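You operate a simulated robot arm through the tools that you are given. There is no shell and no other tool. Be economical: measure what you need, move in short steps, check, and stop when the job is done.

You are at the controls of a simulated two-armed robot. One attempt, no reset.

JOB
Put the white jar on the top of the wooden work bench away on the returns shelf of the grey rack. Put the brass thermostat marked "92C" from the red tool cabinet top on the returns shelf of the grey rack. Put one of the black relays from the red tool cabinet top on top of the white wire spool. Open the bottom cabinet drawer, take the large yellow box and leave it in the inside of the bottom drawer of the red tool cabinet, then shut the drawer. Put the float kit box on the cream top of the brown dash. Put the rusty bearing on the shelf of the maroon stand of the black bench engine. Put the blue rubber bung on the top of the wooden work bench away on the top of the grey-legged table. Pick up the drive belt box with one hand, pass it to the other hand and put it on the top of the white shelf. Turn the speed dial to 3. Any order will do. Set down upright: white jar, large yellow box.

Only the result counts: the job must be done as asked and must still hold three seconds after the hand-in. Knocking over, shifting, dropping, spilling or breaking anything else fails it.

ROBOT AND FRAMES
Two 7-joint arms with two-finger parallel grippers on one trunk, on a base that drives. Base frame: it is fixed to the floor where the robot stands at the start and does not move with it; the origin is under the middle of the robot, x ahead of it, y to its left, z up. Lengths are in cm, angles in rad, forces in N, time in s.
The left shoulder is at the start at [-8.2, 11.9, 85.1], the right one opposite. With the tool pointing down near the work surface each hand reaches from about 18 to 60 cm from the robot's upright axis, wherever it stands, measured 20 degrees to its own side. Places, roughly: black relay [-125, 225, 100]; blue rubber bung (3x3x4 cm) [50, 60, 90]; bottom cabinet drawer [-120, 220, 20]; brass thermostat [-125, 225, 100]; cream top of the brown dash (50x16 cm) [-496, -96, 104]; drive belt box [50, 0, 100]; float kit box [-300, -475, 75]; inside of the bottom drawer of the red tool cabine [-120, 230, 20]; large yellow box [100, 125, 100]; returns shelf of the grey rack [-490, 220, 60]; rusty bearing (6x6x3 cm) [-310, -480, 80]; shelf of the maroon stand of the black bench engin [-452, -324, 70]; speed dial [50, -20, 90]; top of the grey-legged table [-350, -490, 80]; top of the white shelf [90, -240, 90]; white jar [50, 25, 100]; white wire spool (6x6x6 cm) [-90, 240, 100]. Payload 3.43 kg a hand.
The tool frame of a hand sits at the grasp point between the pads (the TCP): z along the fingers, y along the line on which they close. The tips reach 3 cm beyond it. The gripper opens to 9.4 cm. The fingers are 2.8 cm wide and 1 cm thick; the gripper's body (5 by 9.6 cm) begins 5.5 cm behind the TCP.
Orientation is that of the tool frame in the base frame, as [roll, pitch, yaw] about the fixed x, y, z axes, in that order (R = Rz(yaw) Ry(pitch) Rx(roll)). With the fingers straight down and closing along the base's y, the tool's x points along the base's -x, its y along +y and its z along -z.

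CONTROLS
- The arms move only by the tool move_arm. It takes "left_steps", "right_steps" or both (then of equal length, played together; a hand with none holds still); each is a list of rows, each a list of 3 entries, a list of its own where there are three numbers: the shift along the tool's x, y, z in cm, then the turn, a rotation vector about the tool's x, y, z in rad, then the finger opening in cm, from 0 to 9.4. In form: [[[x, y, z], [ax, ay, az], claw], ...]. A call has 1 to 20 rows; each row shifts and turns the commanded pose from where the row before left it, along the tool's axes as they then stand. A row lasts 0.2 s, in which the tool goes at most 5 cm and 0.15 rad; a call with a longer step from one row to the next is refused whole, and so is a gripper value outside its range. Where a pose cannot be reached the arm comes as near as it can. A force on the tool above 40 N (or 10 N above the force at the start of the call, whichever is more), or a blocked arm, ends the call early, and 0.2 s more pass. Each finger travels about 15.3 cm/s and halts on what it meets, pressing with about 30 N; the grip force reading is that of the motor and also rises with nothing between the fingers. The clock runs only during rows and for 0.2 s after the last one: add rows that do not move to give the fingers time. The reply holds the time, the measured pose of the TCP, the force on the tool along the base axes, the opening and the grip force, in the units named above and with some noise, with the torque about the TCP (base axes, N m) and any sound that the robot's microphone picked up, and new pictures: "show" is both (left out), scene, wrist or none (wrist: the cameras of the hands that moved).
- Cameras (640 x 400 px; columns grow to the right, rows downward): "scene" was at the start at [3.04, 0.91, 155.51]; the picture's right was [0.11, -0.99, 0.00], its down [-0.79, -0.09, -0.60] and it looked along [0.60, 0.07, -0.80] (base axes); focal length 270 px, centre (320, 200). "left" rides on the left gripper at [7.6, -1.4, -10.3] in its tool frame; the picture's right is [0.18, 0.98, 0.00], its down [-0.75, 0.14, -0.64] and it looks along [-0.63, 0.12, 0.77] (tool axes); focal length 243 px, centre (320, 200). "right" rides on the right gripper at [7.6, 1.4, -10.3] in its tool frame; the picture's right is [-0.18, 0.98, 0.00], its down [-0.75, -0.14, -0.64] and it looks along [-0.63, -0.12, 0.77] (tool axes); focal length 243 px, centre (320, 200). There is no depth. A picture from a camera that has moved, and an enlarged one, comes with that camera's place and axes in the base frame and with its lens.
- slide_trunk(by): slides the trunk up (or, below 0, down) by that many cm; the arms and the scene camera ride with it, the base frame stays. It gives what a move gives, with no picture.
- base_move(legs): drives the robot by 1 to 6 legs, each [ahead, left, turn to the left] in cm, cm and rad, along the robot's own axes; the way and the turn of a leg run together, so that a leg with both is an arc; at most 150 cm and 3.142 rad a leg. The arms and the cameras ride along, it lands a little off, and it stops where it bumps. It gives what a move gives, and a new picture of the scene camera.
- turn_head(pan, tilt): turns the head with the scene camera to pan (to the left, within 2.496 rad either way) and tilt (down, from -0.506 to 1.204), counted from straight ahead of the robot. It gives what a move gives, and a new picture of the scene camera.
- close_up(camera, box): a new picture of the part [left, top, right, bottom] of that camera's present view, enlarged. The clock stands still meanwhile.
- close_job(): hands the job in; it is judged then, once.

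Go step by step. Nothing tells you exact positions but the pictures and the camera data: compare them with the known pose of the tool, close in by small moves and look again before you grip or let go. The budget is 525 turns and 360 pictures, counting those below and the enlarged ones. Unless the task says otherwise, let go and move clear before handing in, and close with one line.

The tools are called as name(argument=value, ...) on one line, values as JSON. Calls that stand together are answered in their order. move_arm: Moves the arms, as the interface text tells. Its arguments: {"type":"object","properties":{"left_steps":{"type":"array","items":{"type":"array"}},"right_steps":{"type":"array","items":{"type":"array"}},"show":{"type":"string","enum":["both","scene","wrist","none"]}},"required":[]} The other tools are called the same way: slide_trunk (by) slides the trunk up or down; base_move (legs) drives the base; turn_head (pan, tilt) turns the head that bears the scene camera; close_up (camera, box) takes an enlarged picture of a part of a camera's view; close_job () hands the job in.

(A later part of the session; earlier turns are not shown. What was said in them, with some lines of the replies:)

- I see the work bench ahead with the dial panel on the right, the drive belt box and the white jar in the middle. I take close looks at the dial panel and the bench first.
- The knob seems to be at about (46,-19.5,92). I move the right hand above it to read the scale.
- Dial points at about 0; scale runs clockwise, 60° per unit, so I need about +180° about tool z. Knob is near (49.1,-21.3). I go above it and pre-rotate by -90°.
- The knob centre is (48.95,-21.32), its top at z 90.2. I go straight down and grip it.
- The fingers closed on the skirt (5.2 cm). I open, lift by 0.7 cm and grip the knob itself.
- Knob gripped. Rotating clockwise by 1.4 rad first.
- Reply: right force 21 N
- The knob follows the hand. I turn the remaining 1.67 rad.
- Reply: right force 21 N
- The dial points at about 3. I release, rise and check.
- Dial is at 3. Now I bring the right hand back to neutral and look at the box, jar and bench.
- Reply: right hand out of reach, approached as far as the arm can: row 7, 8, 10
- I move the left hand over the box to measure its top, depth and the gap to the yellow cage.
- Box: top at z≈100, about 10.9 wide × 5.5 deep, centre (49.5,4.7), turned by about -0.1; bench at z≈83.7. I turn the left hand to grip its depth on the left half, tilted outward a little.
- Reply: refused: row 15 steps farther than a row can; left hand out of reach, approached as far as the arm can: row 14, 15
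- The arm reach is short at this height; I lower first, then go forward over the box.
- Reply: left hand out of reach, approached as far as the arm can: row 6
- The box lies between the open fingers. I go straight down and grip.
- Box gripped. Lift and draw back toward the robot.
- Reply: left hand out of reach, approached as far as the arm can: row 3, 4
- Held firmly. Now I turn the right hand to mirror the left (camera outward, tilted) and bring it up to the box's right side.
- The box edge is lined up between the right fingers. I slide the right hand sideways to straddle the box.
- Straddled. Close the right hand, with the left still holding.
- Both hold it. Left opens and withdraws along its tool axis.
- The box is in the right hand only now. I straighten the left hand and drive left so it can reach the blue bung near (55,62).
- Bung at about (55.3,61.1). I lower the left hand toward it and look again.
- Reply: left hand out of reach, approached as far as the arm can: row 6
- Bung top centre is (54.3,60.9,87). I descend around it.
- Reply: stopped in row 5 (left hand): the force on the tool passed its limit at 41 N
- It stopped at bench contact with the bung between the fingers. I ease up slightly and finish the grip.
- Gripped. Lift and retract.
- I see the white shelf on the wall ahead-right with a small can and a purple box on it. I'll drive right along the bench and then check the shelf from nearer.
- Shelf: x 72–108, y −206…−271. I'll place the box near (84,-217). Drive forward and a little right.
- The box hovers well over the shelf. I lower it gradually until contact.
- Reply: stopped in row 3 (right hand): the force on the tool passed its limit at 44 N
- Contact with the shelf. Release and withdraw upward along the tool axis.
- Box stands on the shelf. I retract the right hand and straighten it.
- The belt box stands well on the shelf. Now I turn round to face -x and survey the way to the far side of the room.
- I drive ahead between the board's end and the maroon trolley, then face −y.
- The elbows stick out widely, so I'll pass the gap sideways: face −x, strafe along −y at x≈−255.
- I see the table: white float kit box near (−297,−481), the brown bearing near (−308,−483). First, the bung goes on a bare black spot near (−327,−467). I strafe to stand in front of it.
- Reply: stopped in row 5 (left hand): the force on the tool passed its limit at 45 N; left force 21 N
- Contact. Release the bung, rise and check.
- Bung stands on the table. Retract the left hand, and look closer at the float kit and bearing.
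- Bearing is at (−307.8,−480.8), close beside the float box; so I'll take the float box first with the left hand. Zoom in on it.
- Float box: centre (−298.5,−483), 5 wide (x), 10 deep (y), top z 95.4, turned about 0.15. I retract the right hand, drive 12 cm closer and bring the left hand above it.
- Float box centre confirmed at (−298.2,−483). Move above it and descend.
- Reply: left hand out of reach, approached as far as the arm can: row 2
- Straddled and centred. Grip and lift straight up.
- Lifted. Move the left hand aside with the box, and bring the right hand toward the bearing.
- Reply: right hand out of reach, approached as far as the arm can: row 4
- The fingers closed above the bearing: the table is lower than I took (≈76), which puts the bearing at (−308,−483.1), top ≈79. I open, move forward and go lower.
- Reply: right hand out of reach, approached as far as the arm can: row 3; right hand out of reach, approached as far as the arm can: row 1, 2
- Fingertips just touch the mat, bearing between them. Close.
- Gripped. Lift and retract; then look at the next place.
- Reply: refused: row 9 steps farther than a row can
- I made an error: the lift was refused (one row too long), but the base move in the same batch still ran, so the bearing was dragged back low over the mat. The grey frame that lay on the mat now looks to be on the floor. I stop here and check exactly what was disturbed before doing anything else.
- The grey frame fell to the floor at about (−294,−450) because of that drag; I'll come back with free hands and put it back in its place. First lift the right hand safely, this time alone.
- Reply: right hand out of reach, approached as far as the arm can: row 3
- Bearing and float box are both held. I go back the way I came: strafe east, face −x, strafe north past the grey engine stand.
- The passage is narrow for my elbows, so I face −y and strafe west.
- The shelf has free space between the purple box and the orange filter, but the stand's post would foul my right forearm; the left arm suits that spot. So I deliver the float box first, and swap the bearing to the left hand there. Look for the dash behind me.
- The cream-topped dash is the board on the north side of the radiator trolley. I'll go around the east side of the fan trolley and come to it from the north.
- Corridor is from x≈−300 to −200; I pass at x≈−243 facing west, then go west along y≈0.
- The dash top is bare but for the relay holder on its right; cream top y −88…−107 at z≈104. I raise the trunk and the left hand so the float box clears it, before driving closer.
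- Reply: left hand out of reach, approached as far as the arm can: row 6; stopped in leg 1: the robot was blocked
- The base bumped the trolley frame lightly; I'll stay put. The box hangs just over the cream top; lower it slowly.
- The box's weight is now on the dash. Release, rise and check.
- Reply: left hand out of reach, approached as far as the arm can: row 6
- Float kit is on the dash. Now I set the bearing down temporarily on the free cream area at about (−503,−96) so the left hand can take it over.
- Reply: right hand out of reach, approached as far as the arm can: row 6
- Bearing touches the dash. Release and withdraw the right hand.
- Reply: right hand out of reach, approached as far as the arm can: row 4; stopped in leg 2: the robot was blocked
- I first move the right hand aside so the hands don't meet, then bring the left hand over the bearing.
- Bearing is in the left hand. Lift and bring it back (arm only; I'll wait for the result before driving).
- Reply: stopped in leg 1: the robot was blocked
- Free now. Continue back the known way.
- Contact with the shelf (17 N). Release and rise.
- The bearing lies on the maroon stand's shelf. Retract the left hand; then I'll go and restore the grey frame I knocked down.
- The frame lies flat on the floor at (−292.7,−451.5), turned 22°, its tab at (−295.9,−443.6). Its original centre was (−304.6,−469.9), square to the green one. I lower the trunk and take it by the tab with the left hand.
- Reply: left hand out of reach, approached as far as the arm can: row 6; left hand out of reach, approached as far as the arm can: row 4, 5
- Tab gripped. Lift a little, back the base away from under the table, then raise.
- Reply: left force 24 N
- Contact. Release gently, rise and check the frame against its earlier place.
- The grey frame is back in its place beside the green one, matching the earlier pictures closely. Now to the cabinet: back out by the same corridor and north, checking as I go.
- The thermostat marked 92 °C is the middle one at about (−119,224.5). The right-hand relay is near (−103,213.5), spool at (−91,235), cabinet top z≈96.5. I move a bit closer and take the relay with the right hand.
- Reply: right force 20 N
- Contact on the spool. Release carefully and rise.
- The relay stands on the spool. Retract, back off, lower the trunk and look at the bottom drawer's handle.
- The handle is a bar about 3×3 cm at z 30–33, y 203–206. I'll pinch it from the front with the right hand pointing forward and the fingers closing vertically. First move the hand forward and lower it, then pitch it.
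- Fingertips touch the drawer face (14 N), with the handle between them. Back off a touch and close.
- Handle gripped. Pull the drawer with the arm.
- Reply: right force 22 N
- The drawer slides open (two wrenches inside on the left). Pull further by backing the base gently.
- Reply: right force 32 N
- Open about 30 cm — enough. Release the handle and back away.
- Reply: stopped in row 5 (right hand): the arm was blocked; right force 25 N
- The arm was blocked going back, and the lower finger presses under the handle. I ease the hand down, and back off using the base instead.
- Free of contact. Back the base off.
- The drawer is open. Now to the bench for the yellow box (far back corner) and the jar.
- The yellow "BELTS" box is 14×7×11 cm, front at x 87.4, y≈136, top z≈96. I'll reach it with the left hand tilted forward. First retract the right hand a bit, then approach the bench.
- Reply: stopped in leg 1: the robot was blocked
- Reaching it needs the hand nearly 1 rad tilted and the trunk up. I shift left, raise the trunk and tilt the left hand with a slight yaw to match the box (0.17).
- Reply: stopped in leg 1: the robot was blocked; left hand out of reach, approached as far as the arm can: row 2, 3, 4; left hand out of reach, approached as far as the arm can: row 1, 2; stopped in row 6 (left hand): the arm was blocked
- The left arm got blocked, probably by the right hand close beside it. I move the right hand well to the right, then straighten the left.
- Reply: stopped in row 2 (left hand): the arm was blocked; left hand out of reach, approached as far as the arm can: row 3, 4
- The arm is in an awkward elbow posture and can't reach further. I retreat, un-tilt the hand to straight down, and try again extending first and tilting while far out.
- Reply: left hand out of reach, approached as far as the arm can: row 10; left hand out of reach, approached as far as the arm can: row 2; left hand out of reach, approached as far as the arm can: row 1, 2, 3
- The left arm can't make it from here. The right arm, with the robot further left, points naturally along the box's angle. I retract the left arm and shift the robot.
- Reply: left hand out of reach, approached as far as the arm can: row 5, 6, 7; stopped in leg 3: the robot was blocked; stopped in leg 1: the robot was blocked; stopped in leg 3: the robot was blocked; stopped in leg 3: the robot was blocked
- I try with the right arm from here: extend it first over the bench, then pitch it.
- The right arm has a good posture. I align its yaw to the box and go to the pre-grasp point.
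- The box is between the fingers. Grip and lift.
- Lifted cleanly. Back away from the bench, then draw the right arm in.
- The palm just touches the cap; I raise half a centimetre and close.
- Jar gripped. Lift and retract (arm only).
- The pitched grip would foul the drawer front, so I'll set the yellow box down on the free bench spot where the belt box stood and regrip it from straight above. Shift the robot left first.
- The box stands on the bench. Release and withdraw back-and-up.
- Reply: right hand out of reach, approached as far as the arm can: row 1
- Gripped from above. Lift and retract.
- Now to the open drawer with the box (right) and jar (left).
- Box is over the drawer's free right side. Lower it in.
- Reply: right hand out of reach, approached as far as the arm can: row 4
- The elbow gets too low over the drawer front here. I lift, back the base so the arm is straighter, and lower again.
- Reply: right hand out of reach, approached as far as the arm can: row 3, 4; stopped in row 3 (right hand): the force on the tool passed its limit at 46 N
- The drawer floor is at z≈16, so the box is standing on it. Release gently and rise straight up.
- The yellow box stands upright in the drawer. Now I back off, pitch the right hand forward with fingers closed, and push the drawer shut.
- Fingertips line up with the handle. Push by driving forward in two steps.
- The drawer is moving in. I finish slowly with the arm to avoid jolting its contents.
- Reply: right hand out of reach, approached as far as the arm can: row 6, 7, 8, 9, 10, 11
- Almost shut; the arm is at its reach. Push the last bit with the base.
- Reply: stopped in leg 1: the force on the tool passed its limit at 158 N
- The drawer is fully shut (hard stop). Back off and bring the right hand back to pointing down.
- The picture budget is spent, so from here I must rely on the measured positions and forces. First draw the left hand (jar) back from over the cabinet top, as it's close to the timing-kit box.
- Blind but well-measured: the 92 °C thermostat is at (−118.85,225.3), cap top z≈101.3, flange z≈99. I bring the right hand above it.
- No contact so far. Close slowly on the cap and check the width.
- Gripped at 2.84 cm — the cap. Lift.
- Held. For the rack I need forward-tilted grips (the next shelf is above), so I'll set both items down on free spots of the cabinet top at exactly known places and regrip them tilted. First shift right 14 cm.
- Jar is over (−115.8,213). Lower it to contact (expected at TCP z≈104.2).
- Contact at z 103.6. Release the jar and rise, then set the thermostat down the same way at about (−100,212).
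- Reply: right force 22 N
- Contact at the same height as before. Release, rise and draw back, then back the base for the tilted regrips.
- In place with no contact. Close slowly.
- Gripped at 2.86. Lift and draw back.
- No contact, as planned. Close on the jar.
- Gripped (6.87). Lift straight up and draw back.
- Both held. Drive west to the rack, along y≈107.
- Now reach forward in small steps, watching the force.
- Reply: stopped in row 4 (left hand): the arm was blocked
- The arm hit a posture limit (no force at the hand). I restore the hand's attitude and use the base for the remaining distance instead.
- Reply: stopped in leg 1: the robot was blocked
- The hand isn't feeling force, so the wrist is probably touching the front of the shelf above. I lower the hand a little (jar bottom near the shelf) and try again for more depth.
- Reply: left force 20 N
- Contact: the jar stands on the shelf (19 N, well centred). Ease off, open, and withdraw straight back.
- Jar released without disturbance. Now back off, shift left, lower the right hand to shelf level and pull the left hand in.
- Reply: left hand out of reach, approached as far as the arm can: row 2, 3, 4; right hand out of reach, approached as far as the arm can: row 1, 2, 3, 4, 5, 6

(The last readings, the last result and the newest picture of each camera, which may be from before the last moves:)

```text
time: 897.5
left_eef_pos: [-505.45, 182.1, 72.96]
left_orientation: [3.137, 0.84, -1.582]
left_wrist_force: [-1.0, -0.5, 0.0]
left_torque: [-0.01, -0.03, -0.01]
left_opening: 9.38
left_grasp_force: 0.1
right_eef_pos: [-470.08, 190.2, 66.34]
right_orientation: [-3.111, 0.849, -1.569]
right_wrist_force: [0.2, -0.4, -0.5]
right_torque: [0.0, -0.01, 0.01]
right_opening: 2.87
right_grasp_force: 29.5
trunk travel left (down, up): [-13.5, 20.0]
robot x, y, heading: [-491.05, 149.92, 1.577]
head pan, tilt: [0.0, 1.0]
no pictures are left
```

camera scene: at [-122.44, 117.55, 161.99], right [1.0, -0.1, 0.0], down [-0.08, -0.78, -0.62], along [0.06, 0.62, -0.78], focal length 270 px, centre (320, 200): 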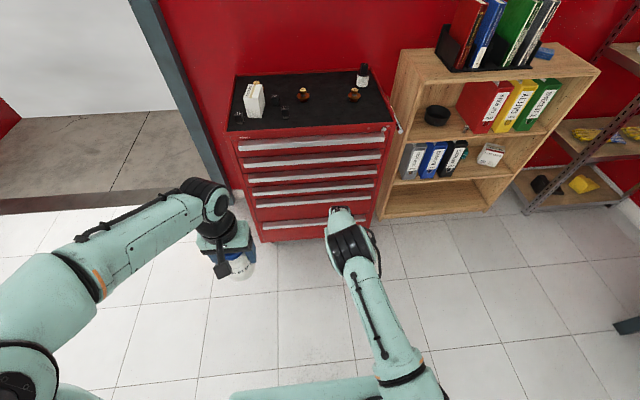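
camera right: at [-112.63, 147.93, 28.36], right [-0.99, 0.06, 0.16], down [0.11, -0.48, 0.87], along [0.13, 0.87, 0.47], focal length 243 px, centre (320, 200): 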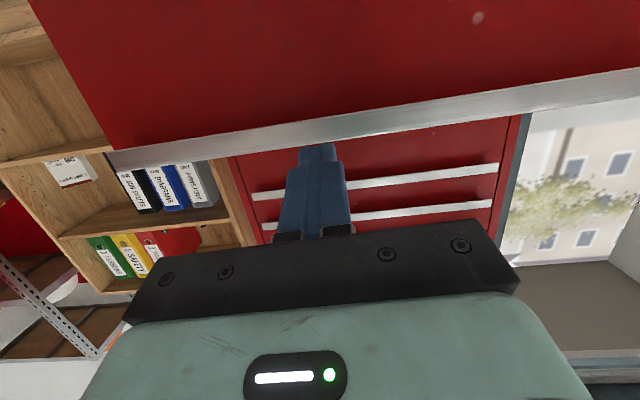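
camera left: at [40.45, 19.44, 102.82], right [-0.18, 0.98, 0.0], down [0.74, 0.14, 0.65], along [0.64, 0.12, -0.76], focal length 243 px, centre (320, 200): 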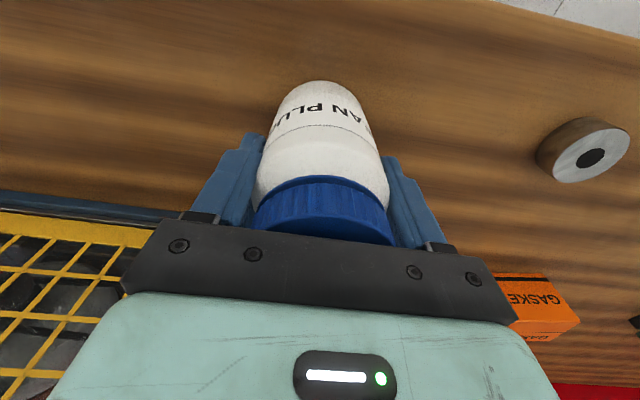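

base_move(legs=[[14, 0, -0.005]])

move_arm(right_steps=[[[-0.66, 0, 0.75], [0, 0, 0], 1.2], [[-0.99, 0.3, 1.12], [0, 0, 0], 1.2], [[-0.99, 0.3, 1.12], [0, 0, 0], 1.2], [[-0.99, 0.3, 1.12], [0, 0, 0], 1.2], [[-0.99, 0, 1.12], [0, 0, 0], 1.2], [[0, 0, 0], [0, 0, 0], 1.2]], show="none")

```text
time: 898.8
left_eef_pos: [-505.24, 196.19, 73.01]
left_orientation: [3.135, 0.839, -1.587]
left_wrist_force: [-0.6, 0.1, -0.3]
left_torque: [-0.03, 0.03, -0.01]
left_opening: 9.43
left_grasp_force: 0.1
right_eef_pos: [-469.86, 204.19, 66.51]
right_orientation: [-3.108, 0.846, -1.572]
right_wrist_force: [0.0, 0.8, -0.3]
right_torque: [-0.03, -0.02, -0.03]
right_opening: 2.87
right_grasp_force: 29.5
trunk travel left (down, up): [-13.5, 20.0]
robot x, y, heading: [-491.57, 164.2, 1.567]
head pan, tilt: [0.0, 1.0]
```

```text
time: 900.2
left_eef_pos: [-505.25, 196.11, 72.91]
left_orientation: [3.135, 0.84, -1.588]
left_wrist_force: [-0.2, 0.1, 0.8]
left_torque: [0.01, 0.01, -0.05]
left_opening: 9.4
left_grasp_force: 0.1
right_eef_pos: [-470.63, 211.12, 66.44]
right_orientation: [-3.11, 0.846, -1.572]
right_wrist_force: [-0.5, 0.3, -0.6]
right_torque: [-0.02, 0.04, -0.01]
right_opening: 2.82
right_grasp_force: 30.2
trunk travel left (down, up): [-13.5, 20.0]
robot x, y, heading: [-491.73, 164.23, 1.573]
head pan, tilt: [0.0, 1.0]
no pictures are left
```

move_arm(right_steps=[[[-0.8, 0.2, 0.9], [0, 0, 0], 1.2], [[-0.8, 0.2, 0.9], [0, 0, 0], 1.2], [[1.1, 0, 1], [0, 0, 0], 1.2], [[1.1, 0, 1], [0, 0, 0], 1.2], [[0.45, 0, 0.4], [0, 0, 0], 1.2], [[0, 0, 0], [0, 0, 0], 1.2]], show="none")

```text
time: 901.6
left_eef_pos: [-505.17, 196.17, 73.08]
left_orientation: [3.137, 0.84, -1.587]
left_wrist_force: [0.1, 0.5, -0.5]
left_torque: [0.03, 0.0, -0.01]
left_opening: 9.4
left_grasp_force: 0.0
right_eef_pos: [-471.89, 212.5, 64.78]
right_orientation: [-3.111, 0.849, -1.575]
right_wrist_force: [-0.3, 0.5, -0.6]
right_torque: [-0.01, 0.03, 0.04]
right_opening: 2.86
right_grasp_force: 30.0
right hand out of reach, approached as far as the arm can: row 2, 3, 4
trunk travel left (down, up): [-13.5, 20.0]
robot x, y, heading: [-491.43, 164.07, 1.572]
head pan, tilt: [0.0, 1.0]
no pictures are left
```

slide_trunk(by=-2.5)

move_arm(right_steps=[[[0.22, 0, 0.2], [0, 0, 0], 1.2], [[0.22, 0, 0.2], [0, 0, 0], 1.2], [[0.22, 0, 0.2], [0, 0, 0], 1.2], [[0, 0, 0], [0, 0, 0], 1.2]], show="none")

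```text
time: 902.3
left_eef_pos: [-505.13, 196.14, 70.62]
left_orientation: [3.136, 0.838, -1.586]
left_wrist_force: [-0.2, -0.7, -0.1]
left_torque: [0.01, -0.02, 0.02]
left_opening: 9.41
left_grasp_force: 0.0
right_eef_pos: [-471.92, 212.44, 62.43]
right_orientation: [-3.11, 0.847, -1.572]
right_wrist_force: [-0.2, 0.4, -0.1]
right_torque: [-0.03, -0.01, -0.02]
right_opening: 2.86
right_grasp_force: 29.5
trunk travel left (down, up): [-11.0, 22.5]
robot x, y, heading: [-491.61, 164.01, 1.573]
head pan, tilt: [0.0, 1.0]
```

```text
time: 903.3
left_eef_pos: [-505.28, 196.25, 70.47]
left_orientation: [3.137, 0.837, -1.587]
left_wrist_force: [0.2, 0.9, 0.1]
left_torque: [0.01, -0.03, 0.0]
left_opening: 9.4
left_grasp_force: 0.1
right_eef_pos: [-471.88, 212.45, 61.51]
right_orientation: [-3.109, 0.85, -1.573]
right_wrist_force: [-0.6, -0.4, -0.8]
right_torque: [-0.02, -0.01, 0.0]
right_opening: 2.84
right_grasp_force: 30.0
trunk travel left (down, up): [-11.0, 22.5]
robot x, y, heading: [-491.27, 164.35, 1.567]
head pan, tilt: [0.0, 1.0]
no pictures are left
```

move_arm(right_steps=[[[0.22, 0, 0.2], [0, 0, 0], 1.2], [[0.22, 0, 0.2], [0, 0, 0], 1.2], [[0.22, 0, 0.2], [0, 0, 0], 1.2], [[0.22, 0, 0.2], [0, 0, 0], 1.2], [[0, 0, 0], [0, 0, 0], 1.2]], show="none")

```text
time: 904.5
left_eef_pos: [-505.2, 196.03, 70.69]
left_orientation: [3.136, 0.84, -1.588]
left_wrist_force: [0.1, -0.7, 0.3]
left_torque: [0.02, 0.0, -0.04]
left_opening: 9.38
left_grasp_force: 0.0
right_eef_pos: [-472.07, 212.32, 61.1]
right_orientation: [-3.106, 0.859, -1.574]
right_wrist_force: [6.3, 6.1, 26.5]
right_torque: [0.68, -0.11, -0.16]
right_opening: 2.82
right_grasp_force: 30.3
right hand out of reach, approached as far as the arm can: row 2
trunk travel left (down, up): [-11.0, 22.5]
robot x, y, heading: [-491.58, 164.14, 1.563]
head pan, tilt: [0.0, 1.0]
no pictures are left
```

Contact at z 61.1, consistent with the shelf at ≈55.5. Ease off, open, and withdraw straight back.

move_arm(right_steps=[[[-0.22, 0, -0.2], [0, 0, 0], 2.7], [[0, 0, 0], [0, 0, 0], 3.5], [[0, 0, 0], [0, 0, 0], 4.5], [[0, 0, 0], [0, 0, 0], 6], [[0, 0, 0], [0, 0, 0], 6]], show="none")

move_arm(right_steps=[[[0.3, 0, -1.1], [0, 0, 0], 6], [[1.3, 0, -1.5], [0, 0, 0], 6], [[2, 0, -2.2], [0, 0, 0], 6], [[2, 0, -2.2], [0, 0, 0], 6], [[2, 0, -2.2], [0, 0, 0], 6]], show="none")

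```text
time: 905.7
left_eef_pos: [-505.11, 196.21, 70.47]
left_orientation: [3.135, 0.839, -1.586]
left_wrist_force: [0.5, -0.1, 0.3]
left_torque: [0.0, -0.01, 0.01]
left_opening: 9.4
left_grasp_force: 0.0
right_eef_pos: [-472.19, 212.32, 60.99]
right_orientation: [-3.11, 0.848, -1.572]
right_wrist_force: [0.7, 0.3, -1.2]
right_torque: [0.01, 0.01, 0.01]
right_opening: 6.01
right_grasp_force: 0.1
trunk travel left (down, up): [-11.0, 22.5]
robot x, y, heading: [-491.48, 164.02, 1.568]
head pan, tilt: [0.0, 1.0]
no pictures are left
```

```text
time: 906.9
left_eef_pos: [-505.18, 196.16, 70.57]
left_orientation: [3.135, 0.837, -1.585]
left_wrist_force: [0.7, 0.9, -0.4]
left_torque: [0.0, -0.01, -0.01]
left_opening: 9.39
left_grasp_force: 0.1
right_eef_pos: [-472.39, 200.39, 61.44]
right_orientation: [-3.109, 0.848, -1.571]
right_wrist_force: [-0.8, 0.0, -0.5]
right_torque: [0.01, -0.01, -0.01]
right_opening: 6.0
right_grasp_force: 0.1
trunk travel left (down, up): [-11.0, 22.5]
robot x, y, heading: [-491.59, 163.95, 1.57]
head pan, tilt: [0.0, 1.0]
no pictures are left
```

All items are placed. Back the robot clear of the rack and hand in.

base_move(legs=[[-45, 0, 0]])

close_job()

```text
time: 909.7
left_eef_pos: [-505.36, 150.9, 70.52]
left_orientation: [3.138, 0.838, -1.589]
left_wrist_force: [-0.4, 0.3, -0.1]
left_torque: [-0.02, 0.0, -0.02]
left_opening: 9.42
left_grasp_force: 0.0
right_eef_pos: [-472.43, 155.0, 61.49]
right_orientation: [-3.11, 0.849, -1.577]
right_wrist_force: [0.5, -0.3, 1.0]
right_torque: [0.03, 0.0, 0.03]
right_opening: 6.0
right_grasp_force: 0.0
trunk travel left (down, up): [-11.0, 22.5]
robot x, y, heading: [-491.78, 118.9, 1.567]
head pan, tilt: [0.0, 1.0]
```

```text
The job is handed in.
```

The job is handed in with all nine tasks carried out, but I knocked the grey frame off the grey-legged table (I put it back, matching the earlier pictures) and set the jar and thermostat down by position and force alone, as the pictures had run out.
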